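You operate a simulated robot arm through the tools that you are given. There is no shell and no other tool.

You are at the controls of a simulated robot arm. One attempt, no reset.

Task
Put things in order on the snack worktop. At the end: the pink cleaning block stands where the yellow wide plug stood; the blue-band fill bottle (marked "COOLANT") stands where the green pot stood; the green pot is on the grey large carton (marked "STAND"); the yellow wide plug stands where the blue-band fill bottle stood; whatever was shut is shut again. Leave all else as you found it, and nothing knocked over. Set down upright: green pot.

Only the result counts: the job must be done as asked and must still hold three seconds after the hand-in. Knocking over, shifting, dropping, spilling or breaking anything else fails it.

Robot
A 7-joint arm with a two-finger parallel gripper, fixed in place. Base frame: the origin is at the foot of the arm, x ahead of it, y to its left, z up; the work surface is at about z = 0. Readings come in m, degrees, newtons and seconds.
With the tool pointing down near the work surface it reaches from about 0.22 to 0.58 m from the base axis. Its first joint turns from -66.0 to 66.0 degrees. Payload 2.5 kg.
The TCP is the grasp point between the finger pads, 0.023 m short of the fingertips. In the tool frame z runs along the fingers and y along their closing line. The gripper opens to 0.094 m. The fingers are 0.038 m wide and 0.01 m thick; the gripper's body (0.054 by 0.096 m) begins 0.039 m behind the TCP.
Orientation is that of the tool frame in the base frame, as a unit quaternion [x, y, z, w]. With the fingers straight down and closing along the base's y, the tool's x points along the base's -x, its y along +y and its z along -z.

Tools
- The arm moves only by the tool arm_command. Its argument "moves" is text: rows parted by semicolons, each of 7 numbers parted by spaces: the finger opening in m, from 0 to 0.094, then the shift along the tool's x, y, z in units of 25 mm (1.0 is 25 mm), then the turn, a rotation vector about the tool's x, y, z in units of 6 degrees (1.0 is 6 degrees). In form: fingers dx dy dz rx ry rz; .... A call has 1 to 20 rows; each row shifts and turns the commanded pose from where the row before left it, along the tool's axes as they then stand. A call with a number of a shift or a turn outside -1 to 1 is refused whole. Rows are played at 5 a second. More than 0.05 m and 8.6 degrees between two rows, or a gripper value outside its range, and nothing of the call is played. A pose out of reach is approached as far as the arm can. The call stops where the force on the tool passes 40 N (or 10 N more than at its start, if that is more) or the arm is blocked; 0.2 s more then pass. Each finger travels about 0.108 m/s and halts on what it meets, pressing with about 34 N; the grip force reading is that of the motor and also rises with nothing between the fingers. The clock runs only during rows and for 0.2 s after the last one: add rows that do not move to give the fingers time. It gives the time, the measured TCP pose, the force on the tool (base axes), the opening and the grip force at its end, in the units of the frame above (readings bear some noise), with the torque about the TCP (base axes, N m) and any sound that the robot's microphone picked up.
- Cameras (640 x 400 px; columns grow to the right, rows downward): "scene" is fixed at [0.1259, -0.4156, 0.5473]; the picture's right is [0.83, -0.56, 0.00], its down [-0.30, -0.45, -0.84] and it looks along [0.47, 0.70, -0.54] (base axes); focal length 338 px, centre (320, 200). "wrist" rides on the gripper at [0.086, 0.016, -0.074] in the tool frame; the picture's right is [-0.18, 0.98, 0.00], its down [-0.58, -0.11, -0.81] and it looks along [-0.79, -0.15, 0.59] (tool axes); focal length 243 px, centre (320, 200). There is no depth. A picture from a camera that has moved, and an enlarged one, comes with that camera's place and axes in the base frame and with its lens. The place of the scene camera against the robot may be out by one fixed shift of up to 0.018 m in any direction.
- snapshot(camera): a new picture of that camera. No time passes.
- enlarge(camera, box): a new picture of the part [left, top, right, bottom] of that camera's present view, enlarged. No time passes.
- sign_off(): hands the job in; it is judged then, once.

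Places have to be worked out from the pictures, the camera data and where the tool is seen. Open the gripper and draw the arm clear of the work before you hand the job in, unless the task says otherwise.

The tools are called by a JSON object that holds its "api" and its "payload". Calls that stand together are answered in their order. arm_command: Moves the arm, as the interface text tells. Its arguments: {"type":"object","properties":{"moves":{"type":"string"}},"required":["moves"]} The other tools are called the same way: snapshot (camera) takes a picture; enlarge (camera, box) takes an enlarged picture of a part of a camera's view; sign_off () hands the job in.

At the start:

```text
time: 0.0
tool_pos: [0.4042, 0.0343, 0.32]
ee_rot: [0.0, 1.0, 0.0, 0.0]
contact_force: [0.8, -0.1, -0.6]
torque: [0.03, -0.04, -0.01]
opening: 0.0941
finger_force: 0.1
```

scene: 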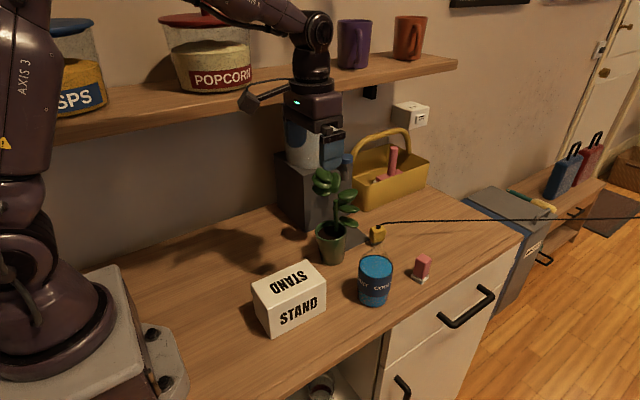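
wrist: 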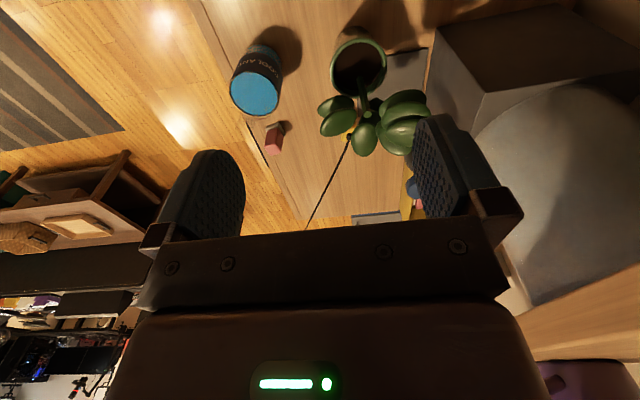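

I begin by looking closely at the work area from both cameras before moving anything.

{"api": "enlarge", "payload": {"camera": "scene", "box": [240, 140, 460, 350]}}

{"api": "enlarge", "payload": {"camera": "wrist", "box": [200, 0, 480, 230]}}

{"api": "enlarge", "payload": {"camera": "scene", "box": [260, 80, 460, 260]}}

```text
1.90 times, centred on (350, 245) of scene
camera zoom: at [0.1259, -0.4156, 0.5473], right [0.83, -0.56, 0.0], down [-0.3, -0.45, -0.84], along [0.47, 0.7, -0.54], focal length 643 px, centre (263, 114)
```

zoom: 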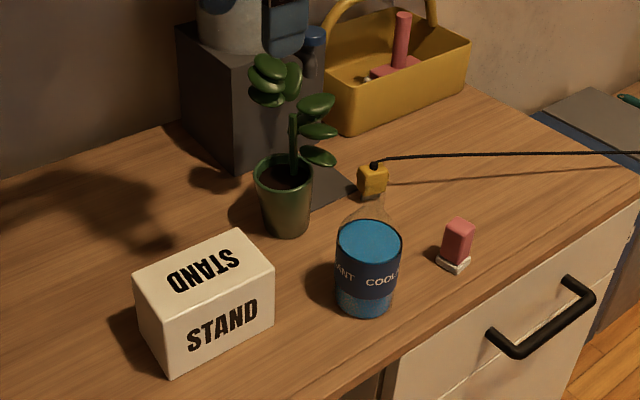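

```text
1.74 times, centred on (340, 115) of wrist
camera zoom: at [0.3188, 0.0507, 0.3937], right [0.18, 0.98, 0.0], down [0.58, -0.11, 0.81], along [0.79, -0.15, -0.59], focal length 422 px, centre (285, 348)
```

zoom: 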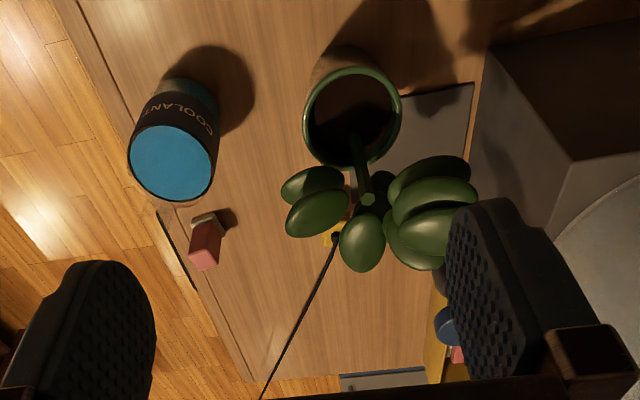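

```text
2.22 times, centred on (360, 170) of scene
camera zoom: at [0.1259, -0.4156, 0.5473], right [0.83, -0.56, 0.0], down [-0.3, -0.45, -0.84], along [0.47, 0.7, -0.54], focal length 750 px, centre (231, 267)
```

zoom: 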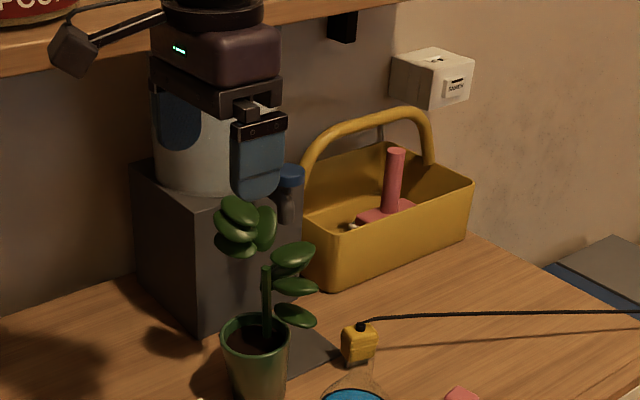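

The pot looks to be near (0.48, 0.06), the bottle near (0.485, -0.08), the plug near (0.615, 0.05), the pink block near (0.60, -0.095), and the carton centred near (0.327, -0.012) with its top at about 0.076. The plant leaves rule out a plain top grasp. I'll pull the hand back and down a little to see the plant from the side.

{"api": "arm_command", "payload": {"moves": "0.094 1 0 0 0 0 0; 0.094 1 0 0.5 0 0 0; 0.094 1 0 0.5 0 0 0; 0.094 1 0 0.5 0 0 0; 0.094 0 0 0 0 0 0"}}

{"api": "snapshot", "payload": {"camera": "wrist"}}

{"api": "snapshot", "payload": {"camera": "scene"}}

```text
time: 1.2
tool_pos: [0.3045, 0.0339, 0.2793]
ee_rot: [0.0, 1.0, 0.0, 0.001]
contact_force: [-0.3, -0.3, -0.4]
torque: [0.0, 0.03, 0.02]
opening: 0.0939
finger_force: 0.0
```

```text
taken
camera wrist: at [0.2173, 0.0504, 0.3545], right [0.18, 0.98, 0.0], down [0.58, -0.11, 0.81], along [0.79, -0.15, -0.59], focal length 243 px, centre (320, 200)
```

wrist: 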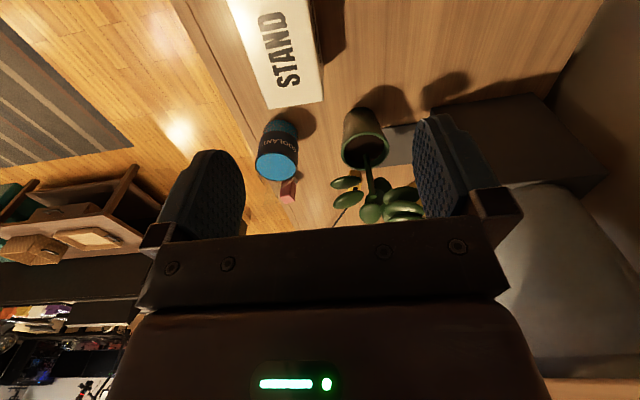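

```text
taken
```

scene: 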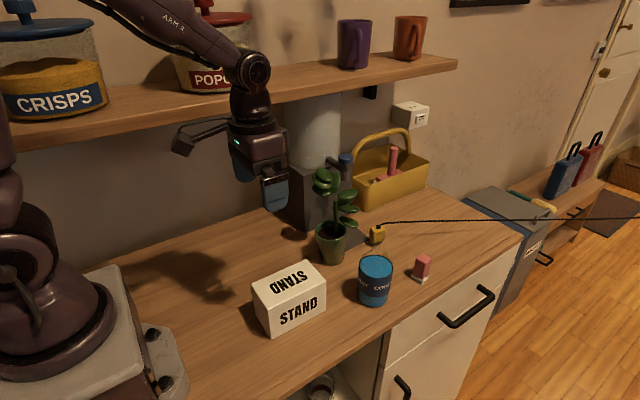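

The hand has moved clear of the objects, so I'll zoom in on the pot and its leaves, the bottle, and the plug with its cord.

{"api": "enlarge", "payload": {"camera": "wrist", "box": [240, 90, 440, 230]}}

{"api": "enlarge", "payload": {"camera": "scene", "box": [290, 150, 400, 270]}}

{"api": "enlarge", "payload": {"camera": "scene", "box": [340, 210, 450, 310]}}

{"api": "enlarge", "payload": {"camera": "scene", "box": [440, 140, 640, 300]}}

```text
2.86 times, centred on (340, 160) of wrist
camera zoom: at [0.2173, 0.0504, 0.3545], right [0.18, 0.98, 0.0], down [0.58, -0.11, 0.81], along [0.79, -0.15, -0.59], focal length 693 px, centre (263, 314)
```

zoom: 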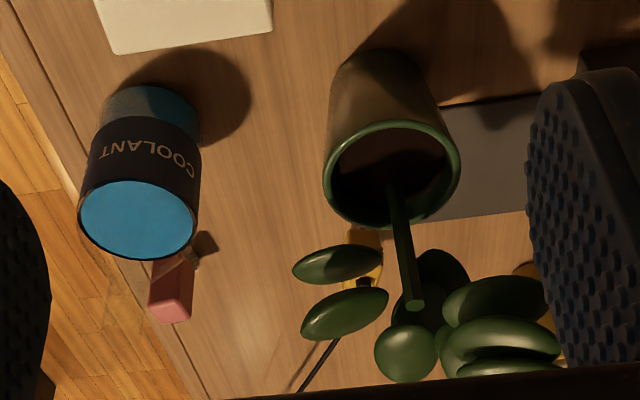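

```text
3.33 times, centred on (345, 210) of scene
camera zoom: at [0.1258, -0.4156, 0.5473], right [0.83, -0.56, 0.0], down [-0.3, -0.45, -0.84], along [0.47, 0.7, -0.54], focal length 1125 px, centre (237, 167)
```

zoom: 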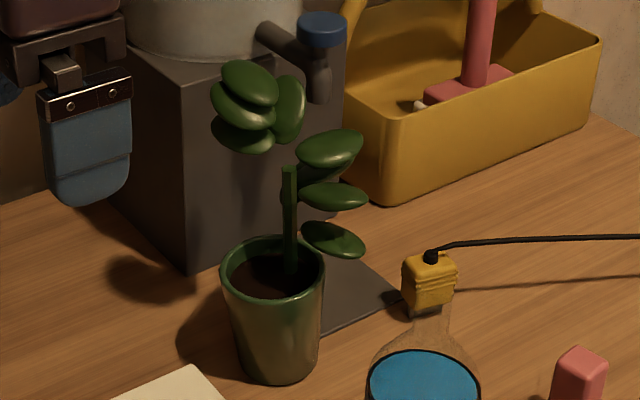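

```text
4.00 times, centred on (395, 260) of scene
camera zoom: at [0.1258, -0.4156, 0.5473], right [0.83, -0.56, 0.0], down [-0.3, -0.45, -0.84], along [0.47, 0.7, -0.54], focal length 1350 px, centre (20, -40)
```

zoom: 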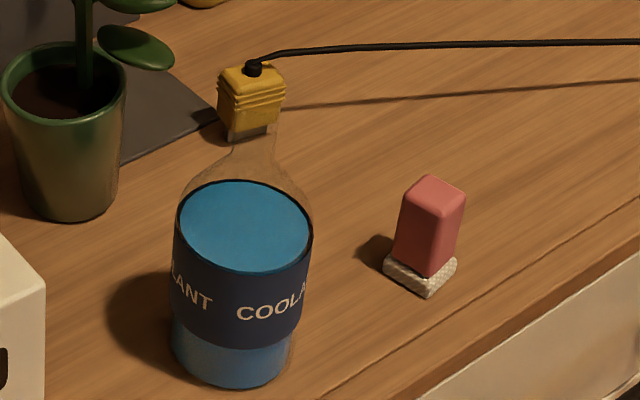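

```text
2.50 times, centred on (540, 220) of scene
camera zoom: at [0.1258, -0.4156, 0.5473], right [0.83, -0.56, 0.0], down [-0.3, -0.45, -0.84], along [0.47, 0.7, -0.54], focal length 844 px, centre (-230, 150)
```

zoom: 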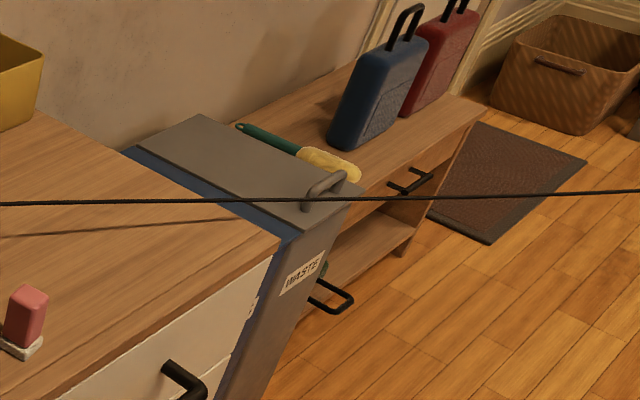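

The leaves sit on the +x, -y and +y sides of the stem, and the -x side is open, so the pot can be taken with a tilted grasp from the base side. The bottle has a clear narrow neck, so I'll move over the middle for a closer look at the plug, the pink block and that neck.

{"api": "arm_command", "payload": {"moves": "0.094 -1 -0.3 -0.2 0 0 0; 0.094 -1 -0.3 -0.2 0 0 0; 0.094 -1 -0.3 -0.2 0 0 0; 0.094 -1 -0.3 0 0 0 0; 0.094 -1 -0.3 0 0 0 0; 0.094 -1 -0.3 0 0 0 0; 0.094 0 0 0 0 0 0"}}

{"api": "snapshot", "payload": {"camera": "wrist"}}

{"api": "enlarge", "payload": {"camera": "wrist", "box": [200, 30, 440, 190]}}

{"api": "enlarge", "payload": {"camera": "scene", "box": [350, 215, 400, 265]}}

```text
time: 2.8
tool_pos: [0.4549, -0.0108, 0.295]
ee_rot: [-0.001, 1.0, 0.0, 0.0]
contact_force: [0.8, -0.4, -0.5]
torque: [0.01, 0.0, 0.02]
opening: 0.094
finger_force: 0.1
```

```text
taken
camera wrist: at [0.3699, 0.0058, 0.3707], right [0.18, 0.98, 0.0], down [0.58, -0.11, 0.81], along [0.79, -0.15, -0.59], focal length 243 px, centre (320, 200)
```

wrist: 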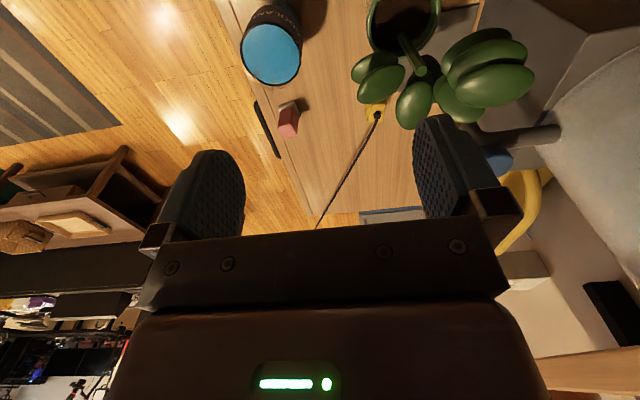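

```text
2.50 times, centred on (320, 110) of wrist
camera zoom: at [0.3699, 0.0058, 0.3707], right [0.18, 0.98, 0.0], down [0.58, -0.11, 0.81], along [0.79, -0.15, -0.59], focal length 606 px, centre (320, 425)
```

zoom: 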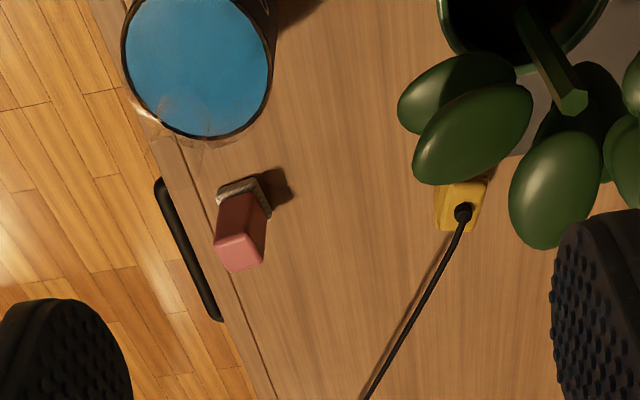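

```text
8.00 times, centred on (375, 240) of scene
camera zoom: at [0.1259, -0.4156, 0.5473], right [0.83, -0.56, 0.0], down [-0.3, -0.45, -0.84], along [0.47, 0.7, -0.54], focal length 2700 px, centre (-120, -120)
```

zoom: 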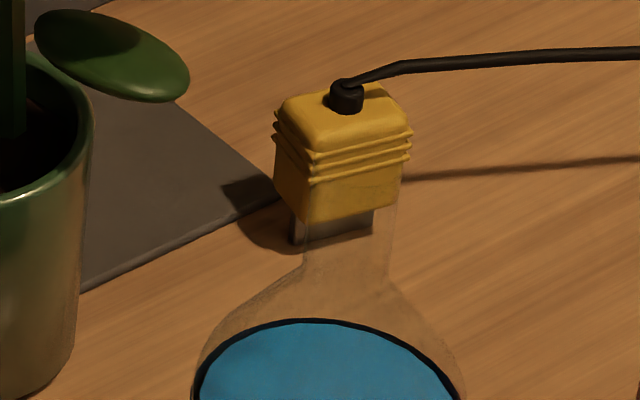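

The plug is near (0.606, 0.052), the pink block near (0.60, -0.09) and turned about 12°, and the bottle near (0.486, -0.073) with its neck at z of about 0.12–0.145. The pot goes first, so I'll move to the base side of it and tilt the hand 45° outward to get under the leaves.

{"api": "arm_command", "payload": {"moves": "0.094 0.95 0.81 0.15 0 0 0; 0.094 0.95 0.81 0.15 0 0 0; 0.094 0.95 0.81 0.15 0 0 0; 0.094 0.95 0.81 0.15 0 0 0; 0.094 0 0 0 0 -0.9375 0; 0.094 0 0 0 0 -0.9375 0; 0.094 0 0 0 0 -0.9375 0; 0.094 0 0 0 0 -0.9375 0; 0.094 0 0 0 0 -0.9375 0; 0.094 0 0 0 0 -0.9375 0; 0.094 0 0 0 0 -0.9375 0; 0.094 0 0 0 0 -0.9375 0; 0.094 0 0 0 0 0 0"}}

{"api": "snapshot", "payload": {"camera": "wrist"}}

{"api": "snapshot", "payload": {"camera": "scene"}}

```text
time: 5.6
tool_pos: [0.3591, 0.07, 0.2824]
ee_rot: [-0.001, 0.925, 0.002, 0.381]
contact_force: [-0.1, 0.1, -0.1]
torque: [-0.01, 0.03, -0.04]
opening: 0.0941
finger_force: 0.0
```

```text
taken
camera wrist: at [0.2463, 0.0871, 0.2729], right [0.13, 0.98, 0.13], down [-0.16, -0.11, 0.98], along [0.98, -0.15, 0.14], focal length 243 px, centre (320, 200)
```

wrist: 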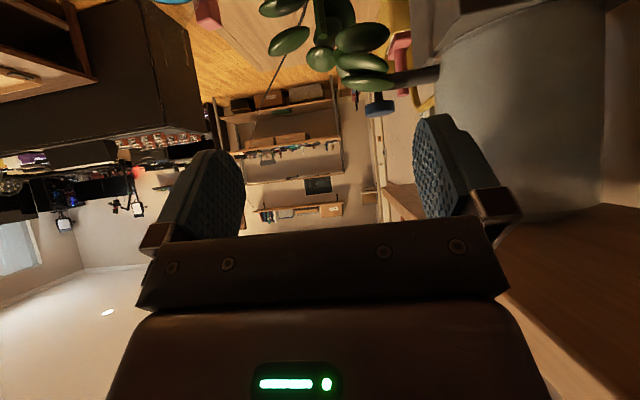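

```text
taken
```

scene: 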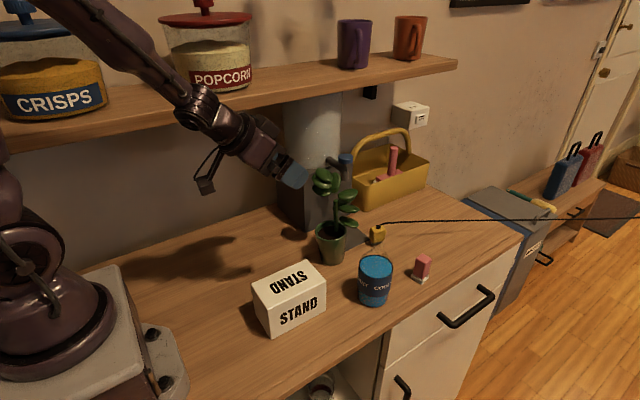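

The 45° tilt works and the arm is clear. I'll come down to a standoff point on the approach line behind the pot and check it from low down.

{"api": "arm_command", "payload": {"moves": "0.094 0.735 0 0.96 0 0 0; 0.094 0.735 0 0.96 0 0 0; 0.094 0.735 0 0.96 0 0 0; 0.094 0.735 0 0.96 0 0 0; 0.094 0 0 0 0 0 0"}}

{"api": "snapshot", "payload": {"camera": "wrist"}}

{"api": "enlarge", "payload": {"camera": "scene", "box": [180, 120, 400, 280]}}

```text
time: 6.8
tool_pos: [0.3752, 0.071, 0.1646]
ee_rot: [0.001, 0.924, -0.001, 0.383]
contact_force: [0.5, -0.6, -0.6]
torque: [0.01, -0.02, -0.01]
opening: 0.0938
finger_force: 0.0
```

```text
taken
camera wrist: at [0.262, 0.0868, 0.155], right [0.13, 0.98, 0.13], down [-0.16, -0.11, 0.98], along [0.98, -0.15, 0.14], focal length 243 px, centre (320, 200)
```

wrist: 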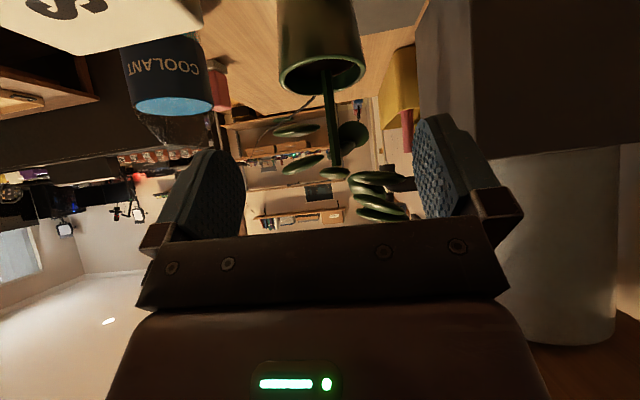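

```text
2.50 times, centred on (290, 200) of scene
camera zoom: at [0.1259, -0.4156, 0.5473], right [0.83, -0.56, 0.0], down [-0.3, -0.45, -0.84], along [0.47, 0.7, -0.54], focal length 844 px, centre (395, 200)
```

zoom: 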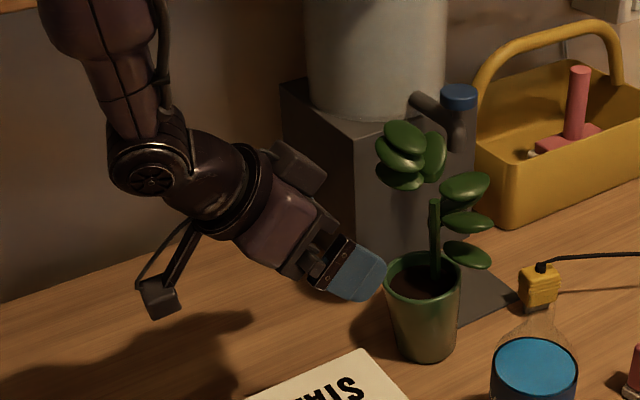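

I see the pot centred between the fingers. I'll enlarge it to measure the rim height and y-position precisely.

{"api": "enlarge", "payload": {"camera": "wrist", "box": [240, 0, 420, 120]}}

{"api": "enlarge", "payload": {"camera": "wrist", "box": [250, 90, 430, 220]}}

```text
3.33 times, centred on (330, 60) of wrist
camera zoom: at [0.262, 0.0868, 0.155], right [0.13, 0.98, 0.13], down [-0.16, -0.11, 0.98], along [0.98, -0.15, 0.14], focal length 809 px, centre (287, 667)
```

zoom: 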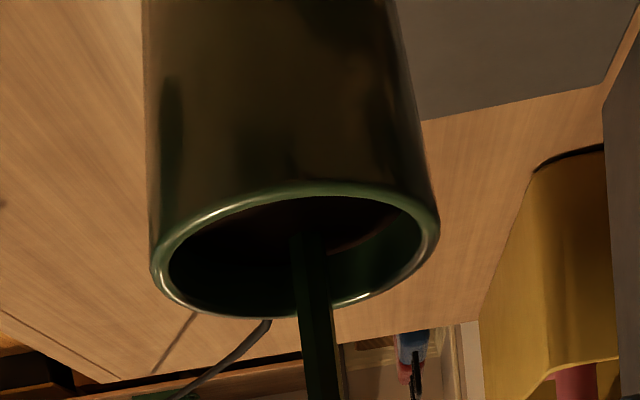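

```text
3.08 times, centred on (340, 155) of wrist
camera zoom: at [0.262, 0.0868, 0.155], right [0.13, 0.98, 0.13], down [-0.16, -0.11, 0.98], along [0.98, -0.15, 0.14], focal length 746 px, centre (258, 338)
```

zoom: 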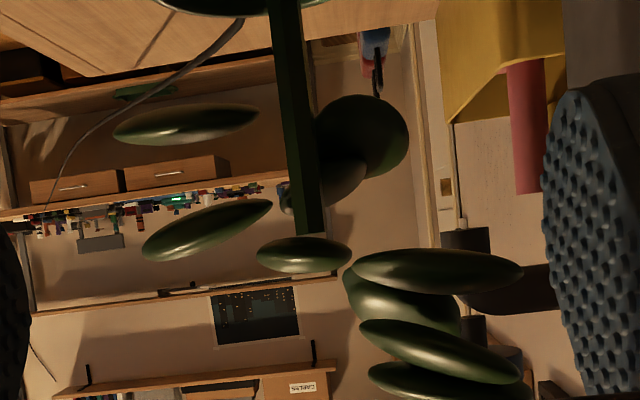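

The rim is about 75 mm across, with its lip at z of about 0.08 and its axis near (0.477, 0.070). I'll slide along the tool axis most of the way and check clearances before the last part.

{"api": "arm_command", "payload": {"moves": "0.094 0.03 0 0.7 0 0 0; 0.094 0.03 0 0.7 0 0 0; 0.094 0.03 0 0.7 0 0 0; 0.094 0.03 -0.04 0.7 0 0 0; 0.094 0 0 0.7 0 0 0; 0.094 0 0 0 0 0 0"}}

{"api": "snapshot", "payload": {"camera": "wrist"}}

{"api": "enlarge", "payload": {"camera": "scene", "box": [220, 140, 400, 280]}}

```text
time: 8.2
tool_pos: [0.436, 0.0698, 0.0996]
ee_rot: [0.001, 0.924, -0.001, 0.382]
contact_force: [-0.6, -1.2, -0.1]
torque: [-0.02, -0.01, -0.02]
opening: 0.0941
finger_force: 0.1
```

```text
taken
camera wrist: at [0.3217, 0.086, 0.0897], right [0.13, 0.98, 0.13], down [-0.16, -0.11, 0.98], along [0.98, -0.15, 0.14], focal length 243 px, centre (320, 200)
```

wrist: 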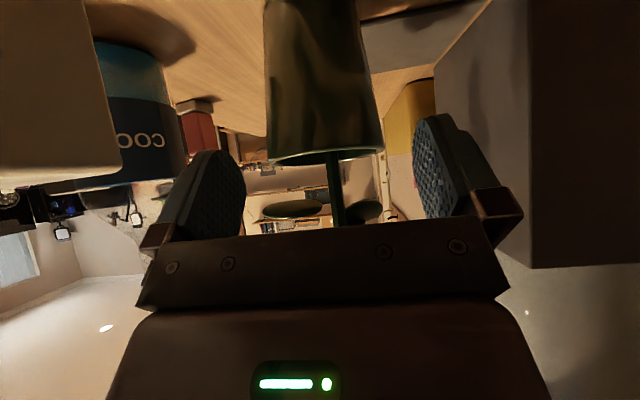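

```text
2.86 times, centred on (310, 210) of scene
camera zoom: at [0.1259, -0.4156, 0.5473], right [0.83, -0.56, 0.0], down [-0.3, -0.45, -0.84], along [0.47, 0.7, -0.54], focal length 964 px, centre (349, 171)
```

zoom: 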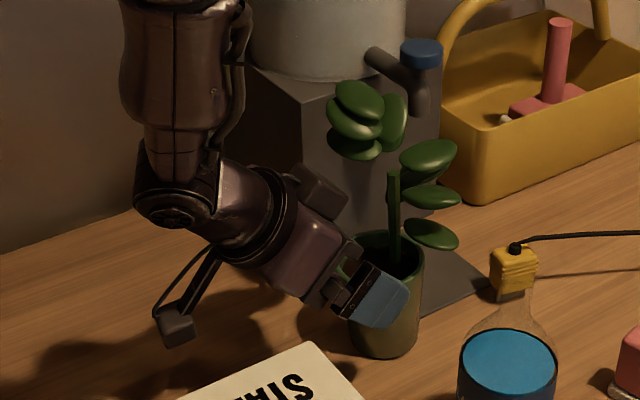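

The rim lip reads z of about 0.084 and y of about 0.0695, centred between the fingers with the leaves clear. I'll advance the last 4 cm and stop before closing.

{"api": "arm_command", "payload": {"moves": "0.094 -0.05 0 0.55 0 0 0; 0.094 -0.05 0 0.55 0 0 0; 0.094 0 0 0.55 0 0 0; 0.094 0 0 0 0 0 0"}}

{"api": "snapshot", "payload": {"camera": "wrist"}}

{"api": "enlarge", "payload": {"camera": "scene", "box": [260, 150, 400, 280]}}

```text
time: 9.2
tool_pos: [0.4648, 0.0691, 0.0716]
ee_rot: [0.0, 0.923, -0.001, 0.384]
contact_force: [0.2, 0.3, -0.8]
torque: [-0.01, 0.01, 0.02]
opening: 0.094
finger_force: 0.0
```

```text
taken
camera wrist: at [0.352, 0.0853, 0.0628], right [0.13, 0.98, 0.13], down [-0.16, -0.11, 0.98], along [0.98, -0.15, 0.14], focal length 243 px, centre (320, 200)
```

wrist: 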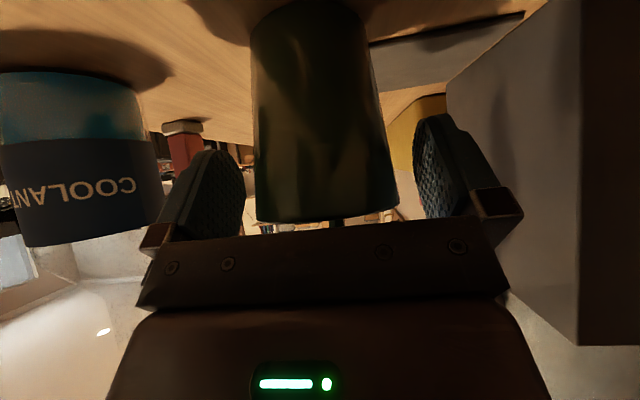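

```text
3.08 times, centred on (330, 215) of scene
camera zoom: at [0.1259, -0.4156, 0.5473], right [0.83, -0.56, 0.0], down [-0.3, -0.45, -0.84], along [0.47, 0.7, -0.54], focal length 1038 px, centre (289, 154)
```

zoom: 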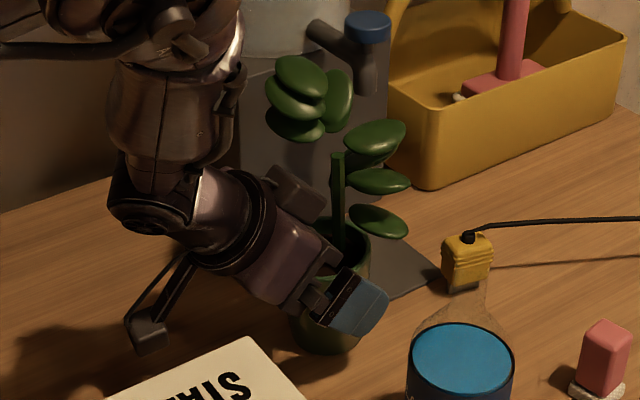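

The contact force is near zero and the pot is centred between the pads, so I close the fingers on it.

{"api": "arm_command", "payload": {"moves": "0.085 0 0 0 0 0 0; 0.078 0 0 0 0 0 0; 0.07 0 0 0 0 0 0; 0.06 0 0 0 0 0 0; 0.06 0 0 0 0 0 0; 0.06 0 0 0 0 0 0"}}

{"api": "snapshot", "payload": {"camera": "wrist"}}

{"api": "enlarge", "payload": {"camera": "scene", "box": [260, 150, 400, 280]}}

```text
time: 10.6
tool_pos: [0.4648, 0.069, 0.0715]
ee_rot: [0.0, 0.924, 0.0, 0.383]
contact_force: [-0.4, 1.8, 2.7]
torque: [0.07, -0.03, 0.06]
opening: 0.0672
finger_force: 33.9
```

```text
taken
camera wrist: at [0.3518, 0.0855, 0.0631], right [0.13, 0.98, 0.13], down [-0.16, -0.11, 0.98], along [0.98, -0.15, 0.14], focal length 243 px, centre (320, 200)
```

wrist: 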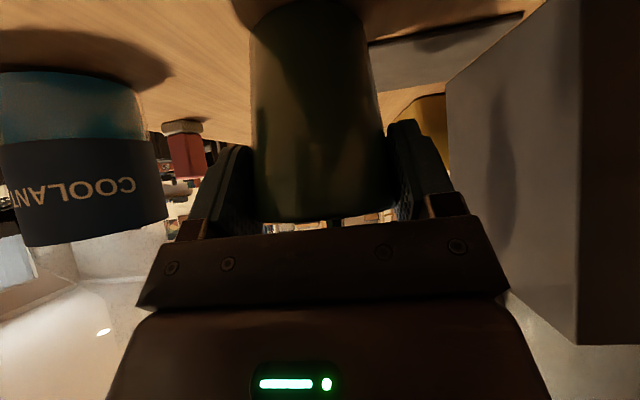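

```text
3.08 times, centred on (330, 215) of scene
camera zoom: at [0.1259, -0.4156, 0.5473], right [0.83, -0.56, 0.0], down [-0.3, -0.45, -0.84], along [0.47, 0.7, -0.54], focal length 1038 px, centre (289, 154)
```

zoom: 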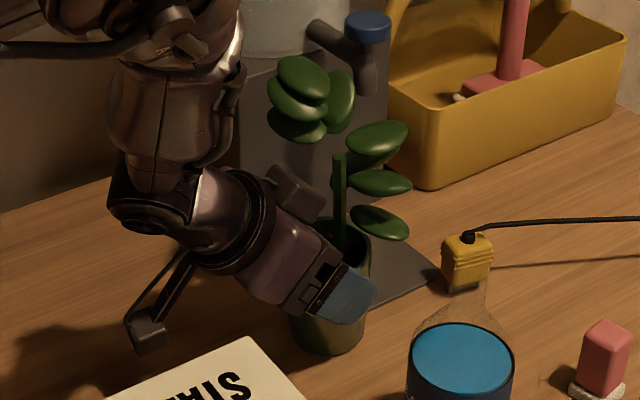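

The grip holds at 67 mm opening and 34 N, just under the lip. I'll lift 15 mm straight up and check that the pot hangs upright.

{"api": "arm_command", "payload": {"moves": "0.06 -0.14 0 -0.14 0 0 0; 0.06 -0.14 0 -0.14 0 0 0; 0.06 -0.14 0 -0.14 0 0 0; 0.06 0 0 0 0 0 0; 0.06 0 0 0 0 0 0"}}

{"api": "snapshot", "payload": {"camera": "wrist"}}

{"api": "enlarge", "payload": {"camera": "scene", "box": [260, 150, 400, 280]}}

```text
time: 11.8
tool_pos: [0.4655, 0.0689, 0.0857]
ee_rot: [0.0, 0.924, 0.0, 0.381]
contact_force: [0.5, 0.6, -5.8]
torque: [0.02, 0.08, 0.0]
opening: 0.0669
finger_force: 33.6
```

```text
taken
camera wrist: at [0.3522, 0.0849, 0.0774], right [0.13, 0.98, 0.13], down [-0.16, -0.11, 0.98], along [0.98, -0.15, 0.14], focal length 243 px, centre (320, 200)
```

wrist: 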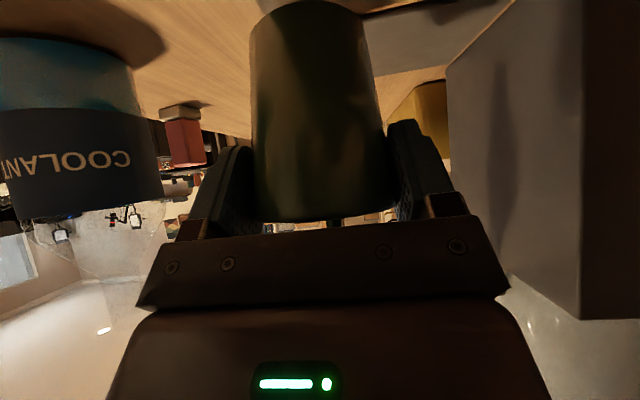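

```text
3.08 times, centred on (330, 215) of scene
camera zoom: at [0.1259, -0.4156, 0.5473], right [0.83, -0.56, 0.0], down [-0.3, -0.45, -0.84], along [0.47, 0.7, -0.54], focal length 1038 px, centre (289, 154)
```

zoom: 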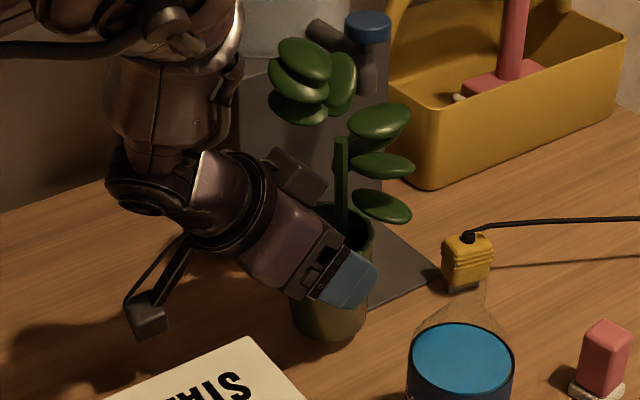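

The pot weighs about 5 N and hangs upright, with its axis about 17 mm ahead of the TCP. I'll raise it well above the carton height.

{"api": "arm_command", "payload": {"moves": "0.06 -0.3 0 -0.3 0 0 0; 0.06 -0.5 0 -0.5 0 0 0; 0.06 -0.5 0 -0.5 0 0 0; 0.06 -0.5 0 -0.5 0 0 0; 0.06 -0.5 0 -0.5 0 0 0; 0.06 -0.5 0 -0.5 0 0 0; 0.06 -0.4 0 -0.4 0 0 0; 0.06 -0.2 0 -0.2 0 0 0; 0.06 0 0 0 0 0 0"}}

{"api": "snapshot", "payload": {"camera": "wrist"}}

{"api": "snapshot", "payload": {"camera": "scene"}}

```text
time: 13.8
tool_pos: [0.4655, 0.0702, 0.2062]
ee_rot: [-0.001, 0.924, 0.001, 0.383]
contact_force: [-0.9, 0.0, -5.1]
torque: [-0.01, 0.07, -0.03]
opening: 0.0671
finger_force: 34.1
```

```text
taken
camera wrist: at [0.3525, 0.0859, 0.1973], right [0.13, 0.98, 0.13], down [-0.16, -0.11, 0.98], along [0.98, -0.15, 0.14], focal length 243 px, centre (320, 200)
```

wrist: 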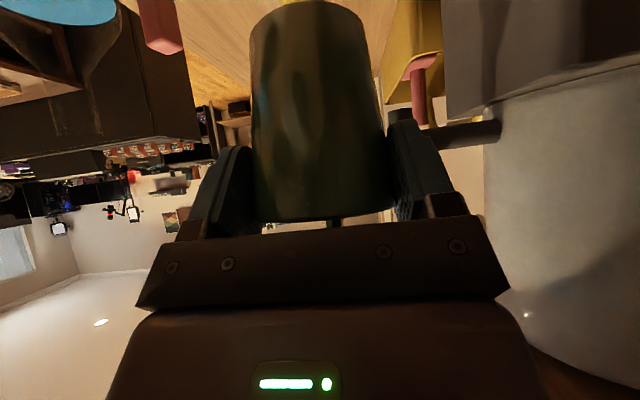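

```text
taken
```

scene: 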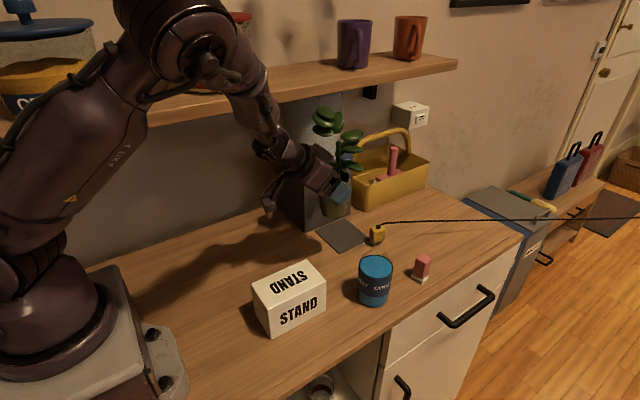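

The pot is steady with a clear path to the carton. I'll move toward it in stages and check that the arm follows the commanded pose.

{"api": "arm_command", "payload": {"moves": "0.06 0.25 -0.2 -0.25 0 0 0; 0.06 0.46 -0.35 -0.46 0 0 0; 0.06 0.46 -0.35 -0.46 0 0 0; 0.06 0.46 -0.35 -0.46 0 0 0; 0.06 0.46 -0.35 -0.46 0 0 0; 0.06 0.3 -0.2 -0.3 0 0 0; 0.06 0 0 0 0 0 0"}}

{"api": "snapshot", "payload": {"camera": "scene"}}

```text
time: 15.4
tool_pos: [0.3819, 0.0243, 0.2056]
ee_rot: [-0.001, 0.924, 0.0, 0.382]
contact_force: [-0.6, -0.8, -6.0]
torque: [-0.03, 0.06, 0.02]
opening: 0.0671
finger_force: 34.2
```

```text
taken
```

scene: 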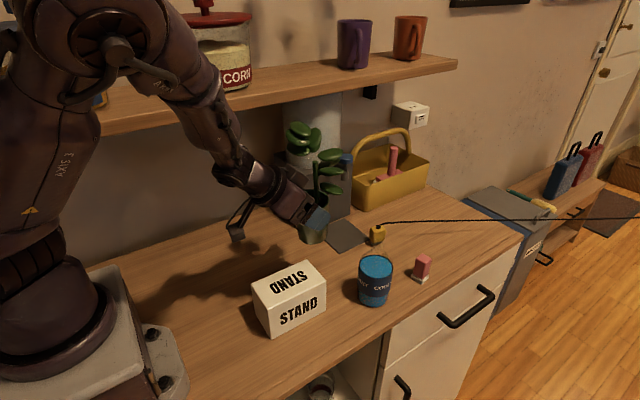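

The arm tracks well. I'll continue to the point above the carton centre.

{"api": "arm_command", "payload": {"moves": "0.06 0.3 -0.2 -0.3 0 0 0; 0.06 0.42 -0.27 -0.42 0 0 0; 0.06 0.42 -0.27 -0.42 0 0 0; 0.06 0.42 -0.27 -0.42 0 0 0; 0.06 0.42 -0.27 -0.42 0 0 0; 0.06 0.266 -0.13 -0.266 0 0 0; 0.06 0 0 0 0 0 0"}}

{"api": "snapshot", "payload": {"camera": "scene"}}

{"api": "enlarge", "payload": {"camera": "scene", "box": [200, 140, 380, 340]}}

{"api": "snapshot", "payload": {"camera": "wrist"}}

```text
time: 17.0
tool_pos: [0.3442, -0.0094, 0.2078]
ee_rot: [0.0, 0.924, 0.0, 0.383]
contact_force: [-0.6, -0.8, -5.8]
torque: [0.0, 0.03, -0.01]
opening: 0.0671
finger_force: 34.3
out of reach, approached as far as the arm can: row 4, 5, 6
```

```text
taken
```

scene: 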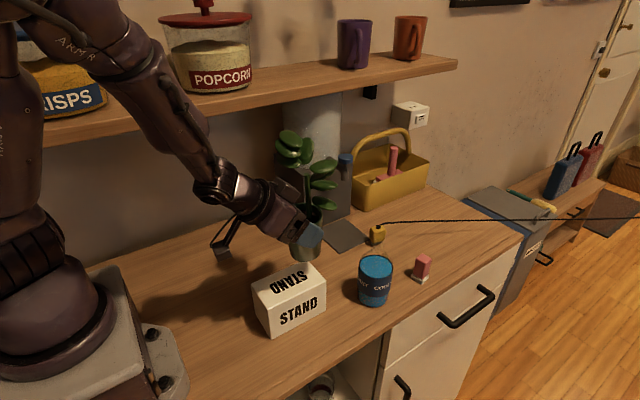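

```text
2.00 times, centred on (290, 240) of scene
camera zoom: at [0.1259, -0.4156, 0.5473], right [0.83, -0.56, 0.0], down [-0.3, -0.45, -0.84], along [0.47, 0.7, -0.54], focal length 675 px, centre (380, 120)
```

zoom: 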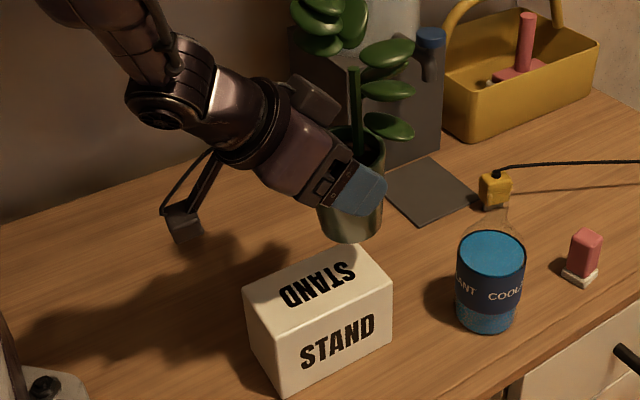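

```text
taken
camera wrist: at [0.2314, 0.007, 0.199], right [0.13, 0.98, 0.13], down [-0.16, -0.11, 0.98], along [0.98, -0.15, 0.14], focal length 243 px, centre (320, 200)
```

wrist: 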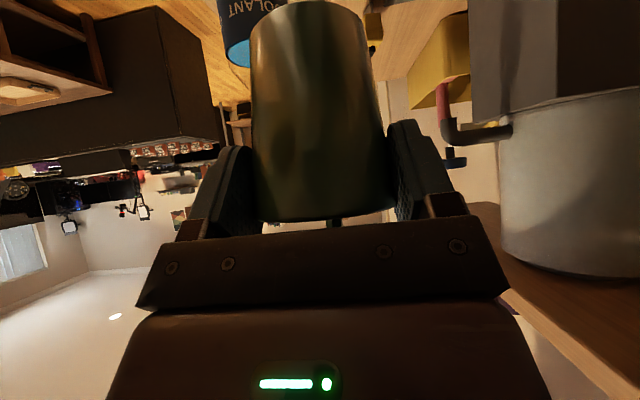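

The arm ran out of reach with the hand pointing straight outward this close to the base. I'll back off a little, then yaw the hand and pot about the vertical so the hand comes in from the front (-y) side, which keeps the wrist farther from the base.

{"api": "arm_command", "payload": {"moves": "0.06 -0.3 0 0.3 0 0 0; 0.06 -0.4 0 0.4 0 0 0; 0.06 -0.4 0 0.4 0 0 0; 0.06 0 0 0 0 0 0"}}

```text
time: 18.0
tool_pos: [0.3811, -0.0089, 0.2071]
ee_rot: [0.0, 0.924, 0.0, 0.381]
contact_force: [0.0, 0.2, -5.7]
torque: [-0.01, 0.04, 0.02]
opening: 0.067
finger_force: 34.1
```

The command was clipped at the reach limit, so the readings stay consistent. Now I'll yaw the hand about the vertical, slowly, 30° first.

{"api": "arm_command", "payload": {"moves": "0.06 0 0 0 -0.4 0 -0.4; 0.06 0 0 0 -0.7071 0 -0.7071; 0.06 0 0 0 -0.7071 0 -0.7071; 0.06 0 0 0 -0.7071 0 -0.7071; 0.06 0 0 0 -0.7071 0 -0.7071; 0.06 0 0 0 -0.3 0 -0.3; 0.06 0 0 0 0 0 0"}}

{"api": "snapshot", "payload": {"camera": "scene"}}

```text
time: 19.6
tool_pos: [0.3976, 0.0046, 0.2017]
ee_rot: [-0.239, 0.893, 0.099, 0.368]
contact_force: [-0.3, -0.1, -6.1]
torque: [-0.04, 0.06, 0.04]
opening: 0.0673
finger_force: 33.6
out of reach, approached as far as the arm can: row 4, 5, 6
```

```text
taken
```

scene: 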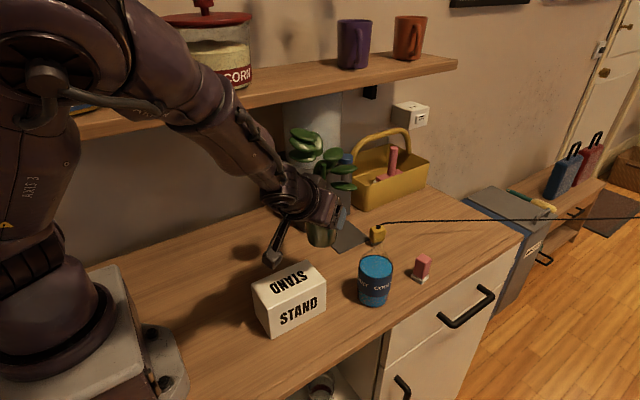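

Yawing hits a joint limit and the position drifts. The better plan is to undo the yaw, set the pot on the open table, and regrasp it with a smaller tilt of about 33°, which can reach closer to the base.

{"api": "arm_command", "payload": {"moves": "0.06 0 0 0 0.4 0 0.4; 0.06 0 0 0 0.7071 0 0.7071; 0.06 0 0 0 0.7071 0 0.7071; 0.06 0 0 0 0.7071 0 0.7071; 0.06 0 0 0 0.7071 0 0.7071; 0.06 0 0 0 0.3 0 0.3; 0.06 0 0 0 0 0 0"}}

```text
time: 21.2
tool_pos: [0.3975, 0.0039, 0.2005]
ee_rot: [0.0, 0.924, 0.0, 0.382]
contact_force: [0.4, 0.4, -5.1]
torque: [0.0, 0.06, -0.04]
opening: 0.0673
finger_force: 34.0
```

Orientation is restored. Now I'll move to the open table area near (0.45, 0.06) and start lowering.

{"api": "arm_command", "payload": {"moves": "0.06 -0.1 0.25 0.1 0 0 0; 0.06 -0.22 0.5 0.22 0 0 0; 0.06 -0.22 0.5 0.22 0 0 0; 0.06 -0.22 0.5 0.22 0 0 0; 0.06 -0.22 0.49 0.22 0 0 0; 0.06 0 0 0 0 0 0; 0.06 0.4 0 0.4 0 0 0; 0.06 0.45 0 0.45 0 0 0; 0.06 0.45 0 0.45 0 0 0; 0.06 0.45 0 0.45 0 0 0; 0.06 0.45 0 0.45 0 0 0; 0.06 0.45 0 0.45 0 0 0; 0.06 0.4 0 0.4 0 0 0; 0.06 0.15 0 0.15 0 0 0; 0.06 0 0 0 0 0 0"}}

{"api": "enlarge", "payload": {"camera": "scene", "box": [220, 140, 400, 300]}}

{"api": "snapshot", "payload": {"camera": "wrist"}}

```text
time: 24.4
tool_pos: [0.4311, 0.0589, 0.0876]
ee_rot: [0.0, 0.924, 0.0, 0.383]
contact_force: [-0.7, -0.3, -4.1]
torque: [0.0, 0.08, 0.0]
opening: 0.0669
finger_force: 34.0
```

```text
2.50 times, centred on (310, 220) of scene
camera zoom: at [0.1259, -0.4156, 0.5473], right [0.83, -0.56, 0.0], down [-0.3, -0.45, -0.84], along [0.47, 0.7, -0.54], focal length 844 px, centre (345, 150)
```

zoom: 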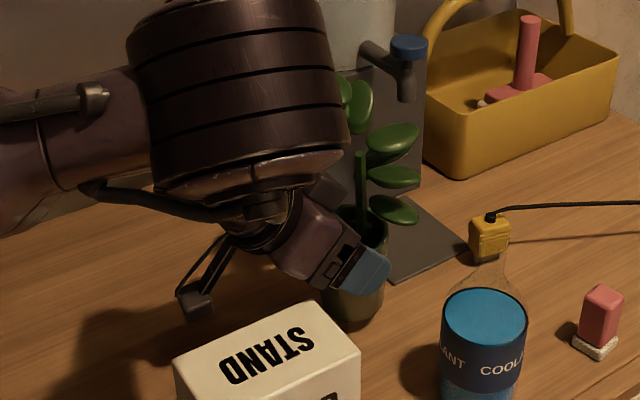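

```text
taken
camera wrist: at [0.3177, 0.0763, 0.079], right [0.13, 0.98, 0.13], down [-0.16, -0.11, 0.98], along [0.98, -0.15, 0.14], focal length 243 px, centre (320, 200)
```

wrist: 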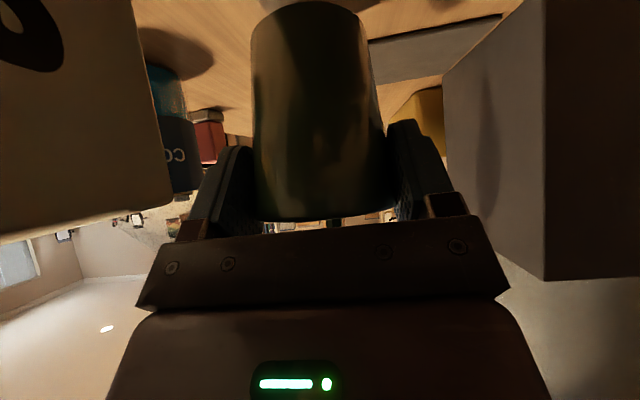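

The forearm or elbow has come into the scene camera's view. I'll check the whole picture before lowering further.

{"api": "snapshot", "payload": {"camera": "scene"}}

```text
taken
```

scene: 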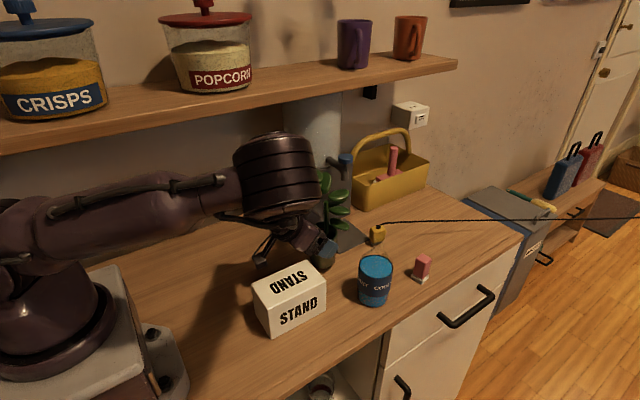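

The arm has folded with its elbow forward and low, but it is clear of everything. I'll gently lower the pot the last 15 mm and watch the force.

{"api": "arm_command", "payload": {"moves": "0.06 0.15 0 0.15 0 0 0; 0.06 0.15 0 0.15 0 0 0; 0.06 0.06 0 0.06 0 0 0; 0.06 0 0 0 0 0 0"}}

{"api": "snapshot", "payload": {"camera": "scene"}}

```text
time: 25.4
tool_pos: [0.4318, 0.06, 0.0743]
ee_rot: [-0.001, 0.924, 0.0, 0.382]
contact_force: [-0.3, 0.5, -4.8]
torque: [-0.02, 0.07, 0.02]
opening: 0.0671
finger_force: 33.9
```

```text
taken
```

scene: 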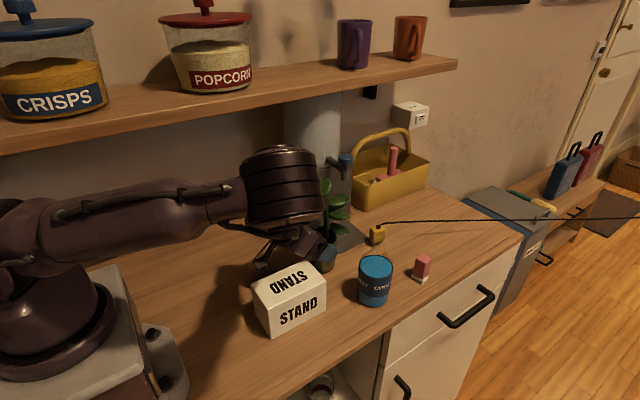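

Elbow swing aside, nothing is being touched, and the pot's base is now about 2–3 mm above the table. I'll lower in small steps until the table takes the weight.

{"api": "arm_command", "payload": {"moves": "0.06 0.05 0 0.05 0 0 0; 0.06 0.05 0 0.05 0 0 0; 0.06 0 0 0 0 0 0"}}

```text
time: 26.2
tool_pos: [0.4313, 0.0616, 0.0725]
ee_rot: [0.001, 0.923, -0.001, 0.384]
contact_force: [3.0, -0.9, 0.8]
torque: [-0.21, 0.4, 0.15]
opening: 0.0668
finger_force: 33.7
```

The table has taken the weight, so I'll open the fingers slowly and check that the pot stands.

{"api": "arm_command", "payload": {"moves": "0.068 0 0 0 0 0 0; 0.072 0 0 0 0 0 0; 0.08 0 0 0 0 0 0; 0.09 0 0 0 0 0 0; 0.094 0 0 0 0 0 0; 0.094 0 0 0 0 0 0"}}

{"api": "snapshot", "payload": {"camera": "wrist"}}

{"api": "enlarge", "payload": {"camera": "scene", "box": [220, 140, 400, 300]}}

```text
time: 27.6
tool_pos: [0.4319, 0.061, 0.073]
ee_rot: [-0.001, 0.924, 0.001, 0.382]
contact_force: [2.7, 1.7, 6.7]
torque: [-0.24, 0.32, 0.01]
opening: 0.0941
finger_force: 0.1
```

```text
taken
camera wrist: at [0.3187, 0.0772, 0.0634], right [0.13, 0.98, 0.13], down [-0.16, -0.11, 0.98], along [0.98, -0.15, 0.14], focal length 243 px, centre (320, 200)
```

wrist: 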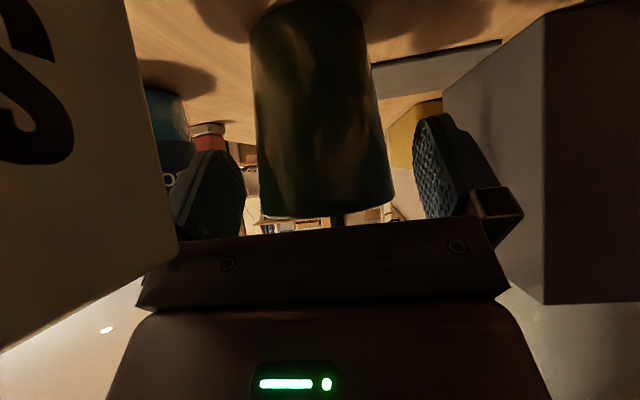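

```text
2.50 times, centred on (310, 220) of scene
camera zoom: at [0.1258, -0.4156, 0.5473], right [0.83, -0.56, 0.0], down [-0.3, -0.45, -0.84], along [0.47, 0.7, -0.54], focal length 844 px, centre (345, 150)
```

zoom: 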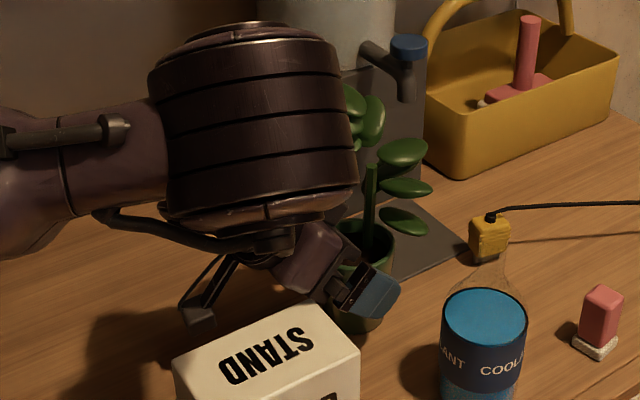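

The remaining force and torque point to the palm's lower corner resting on the carton's far corner. I'll raise the hand slightly straight up to relieve it.

{"api": "arm_command", "payload": {"moves": "0.094 -0.1 0 -0.1 0 0 0; 0.094 -0.1 0 -0.1 0 0 0; 0.094 0 0 0 0 0 0"}}

{"api": "snapshot", "payload": {"camera": "wrist"}}

```text
time: 28.4
tool_pos: [0.4321, 0.0607, 0.0795]
ee_rot: [0.001, 0.924, 0.0, 0.382]
contact_force: [0.0, -0.5, -1.1]
torque: [-0.03, 0.0, -0.01]
opening: 0.094
finger_force: 0.1
```

```text
taken
camera wrist: at [0.3181, 0.0772, 0.0704], right [0.13, 0.98, 0.13], down [-0.16, -0.11, 0.98], along [0.98, -0.15, 0.14], focal length 243 px, centre (320, 200)
```

wrist: 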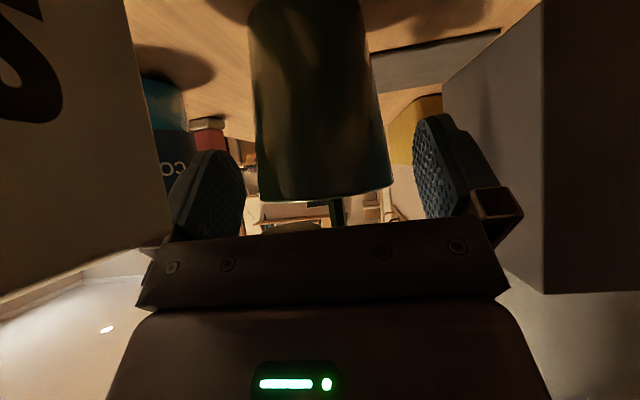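

The contact is gone and the pot stands freely. I'll back out along the tool axis and rise so I can check the pot and carton.

{"api": "arm_command", "payload": {"moves": "0.094 -0.04 0 -0.5 0 0 0; 0.094 0 0 -0.7 0 0 0; 0.094 0 0 -0.8 0 0 0; 0.094 0 0 -0.8 0 0 0; 0.094 -0.6 0 -0.6 0 0 0; 0.094 -0.6 0 -0.6 0 0 0; 0.094 -0.6 0 -0.6 0 0 0; 0.094 -0.6 0 -0.6 0 0 0; 0.094 0 0 0 0 0 0"}}

{"api": "snapshot", "payload": {"camera": "scene"}}

{"api": "enlarge", "payload": {"camera": "scene", "box": [240, 140, 460, 350]}}

```text
time: 30.4
tool_pos: [0.3846, 0.0611, 0.215]
ee_rot: [0.0, 0.924, -0.001, 0.382]
contact_force: [-0.4, -0.2, -0.8]
torque: [0.0, 0.0, 0.01]
opening: 0.0939
finger_force: 0.0
```

```text
taken
```

scene: 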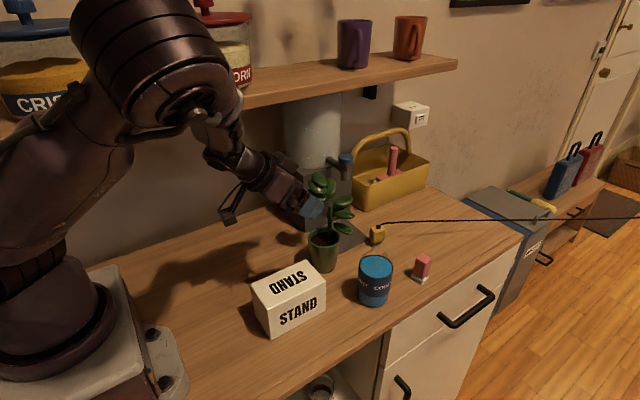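

```text
1.90 times, centred on (350, 245) of scene
camera zoom: at [0.1259, -0.4156, 0.5473], right [0.83, -0.56, 0.0], down [-0.3, -0.45, -0.84], along [0.47, 0.7, -0.54], focal length 643 px, centre (263, 114)
```

zoom: 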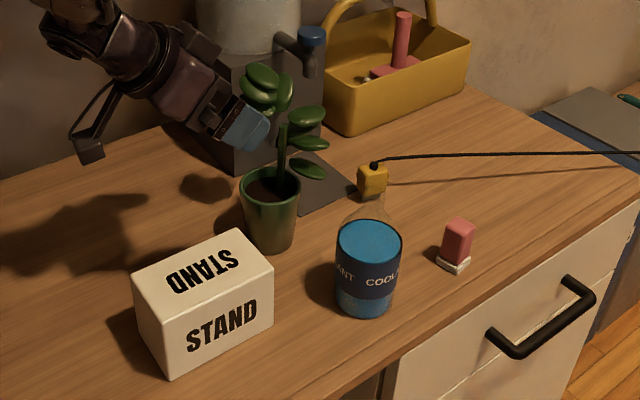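

The carton is exactly where it was and the pot stands upright. I'll measure the pot's present position with the wrist camera.

{"api": "snapshot", "payload": {"camera": "wrist"}}

{"api": "enlarge", "payload": {"camera": "wrist", "box": [230, 0, 430, 125]}}

```text
taken
camera wrist: at [0.2706, 0.077, 0.2062], right [0.13, 0.98, 0.13], down [-0.16, -0.11, 0.98], along [0.98, -0.15, 0.14], focal length 243 px, centre (320, 200)
```

wrist: 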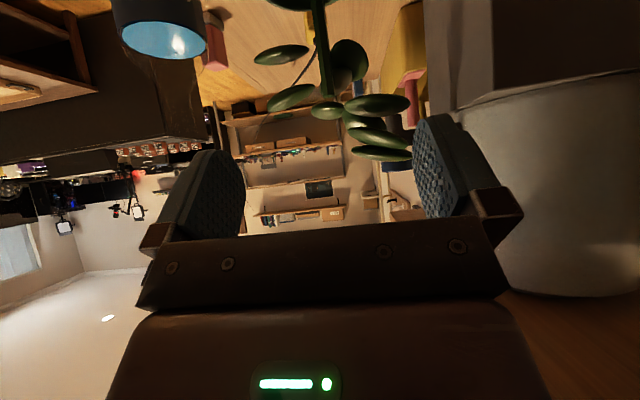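

```text
3.20 times, centred on (330, 62) of wrist
camera zoom: at [0.2706, 0.077, 0.2062], right [0.13, 0.98, 0.13], down [-0.16, -0.11, 0.98], along [0.98, -0.15, 0.14], focal length 776 px, centre (288, 640)
```

zoom: 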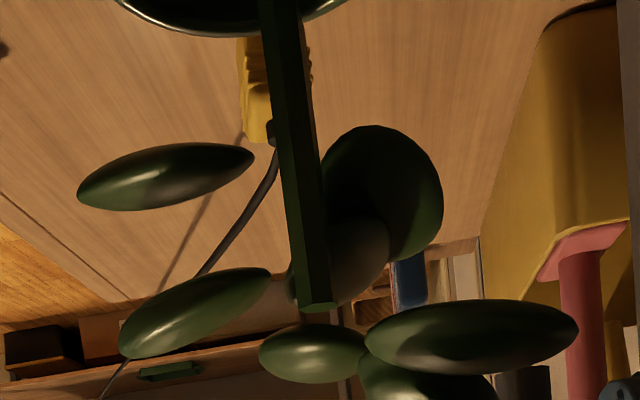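

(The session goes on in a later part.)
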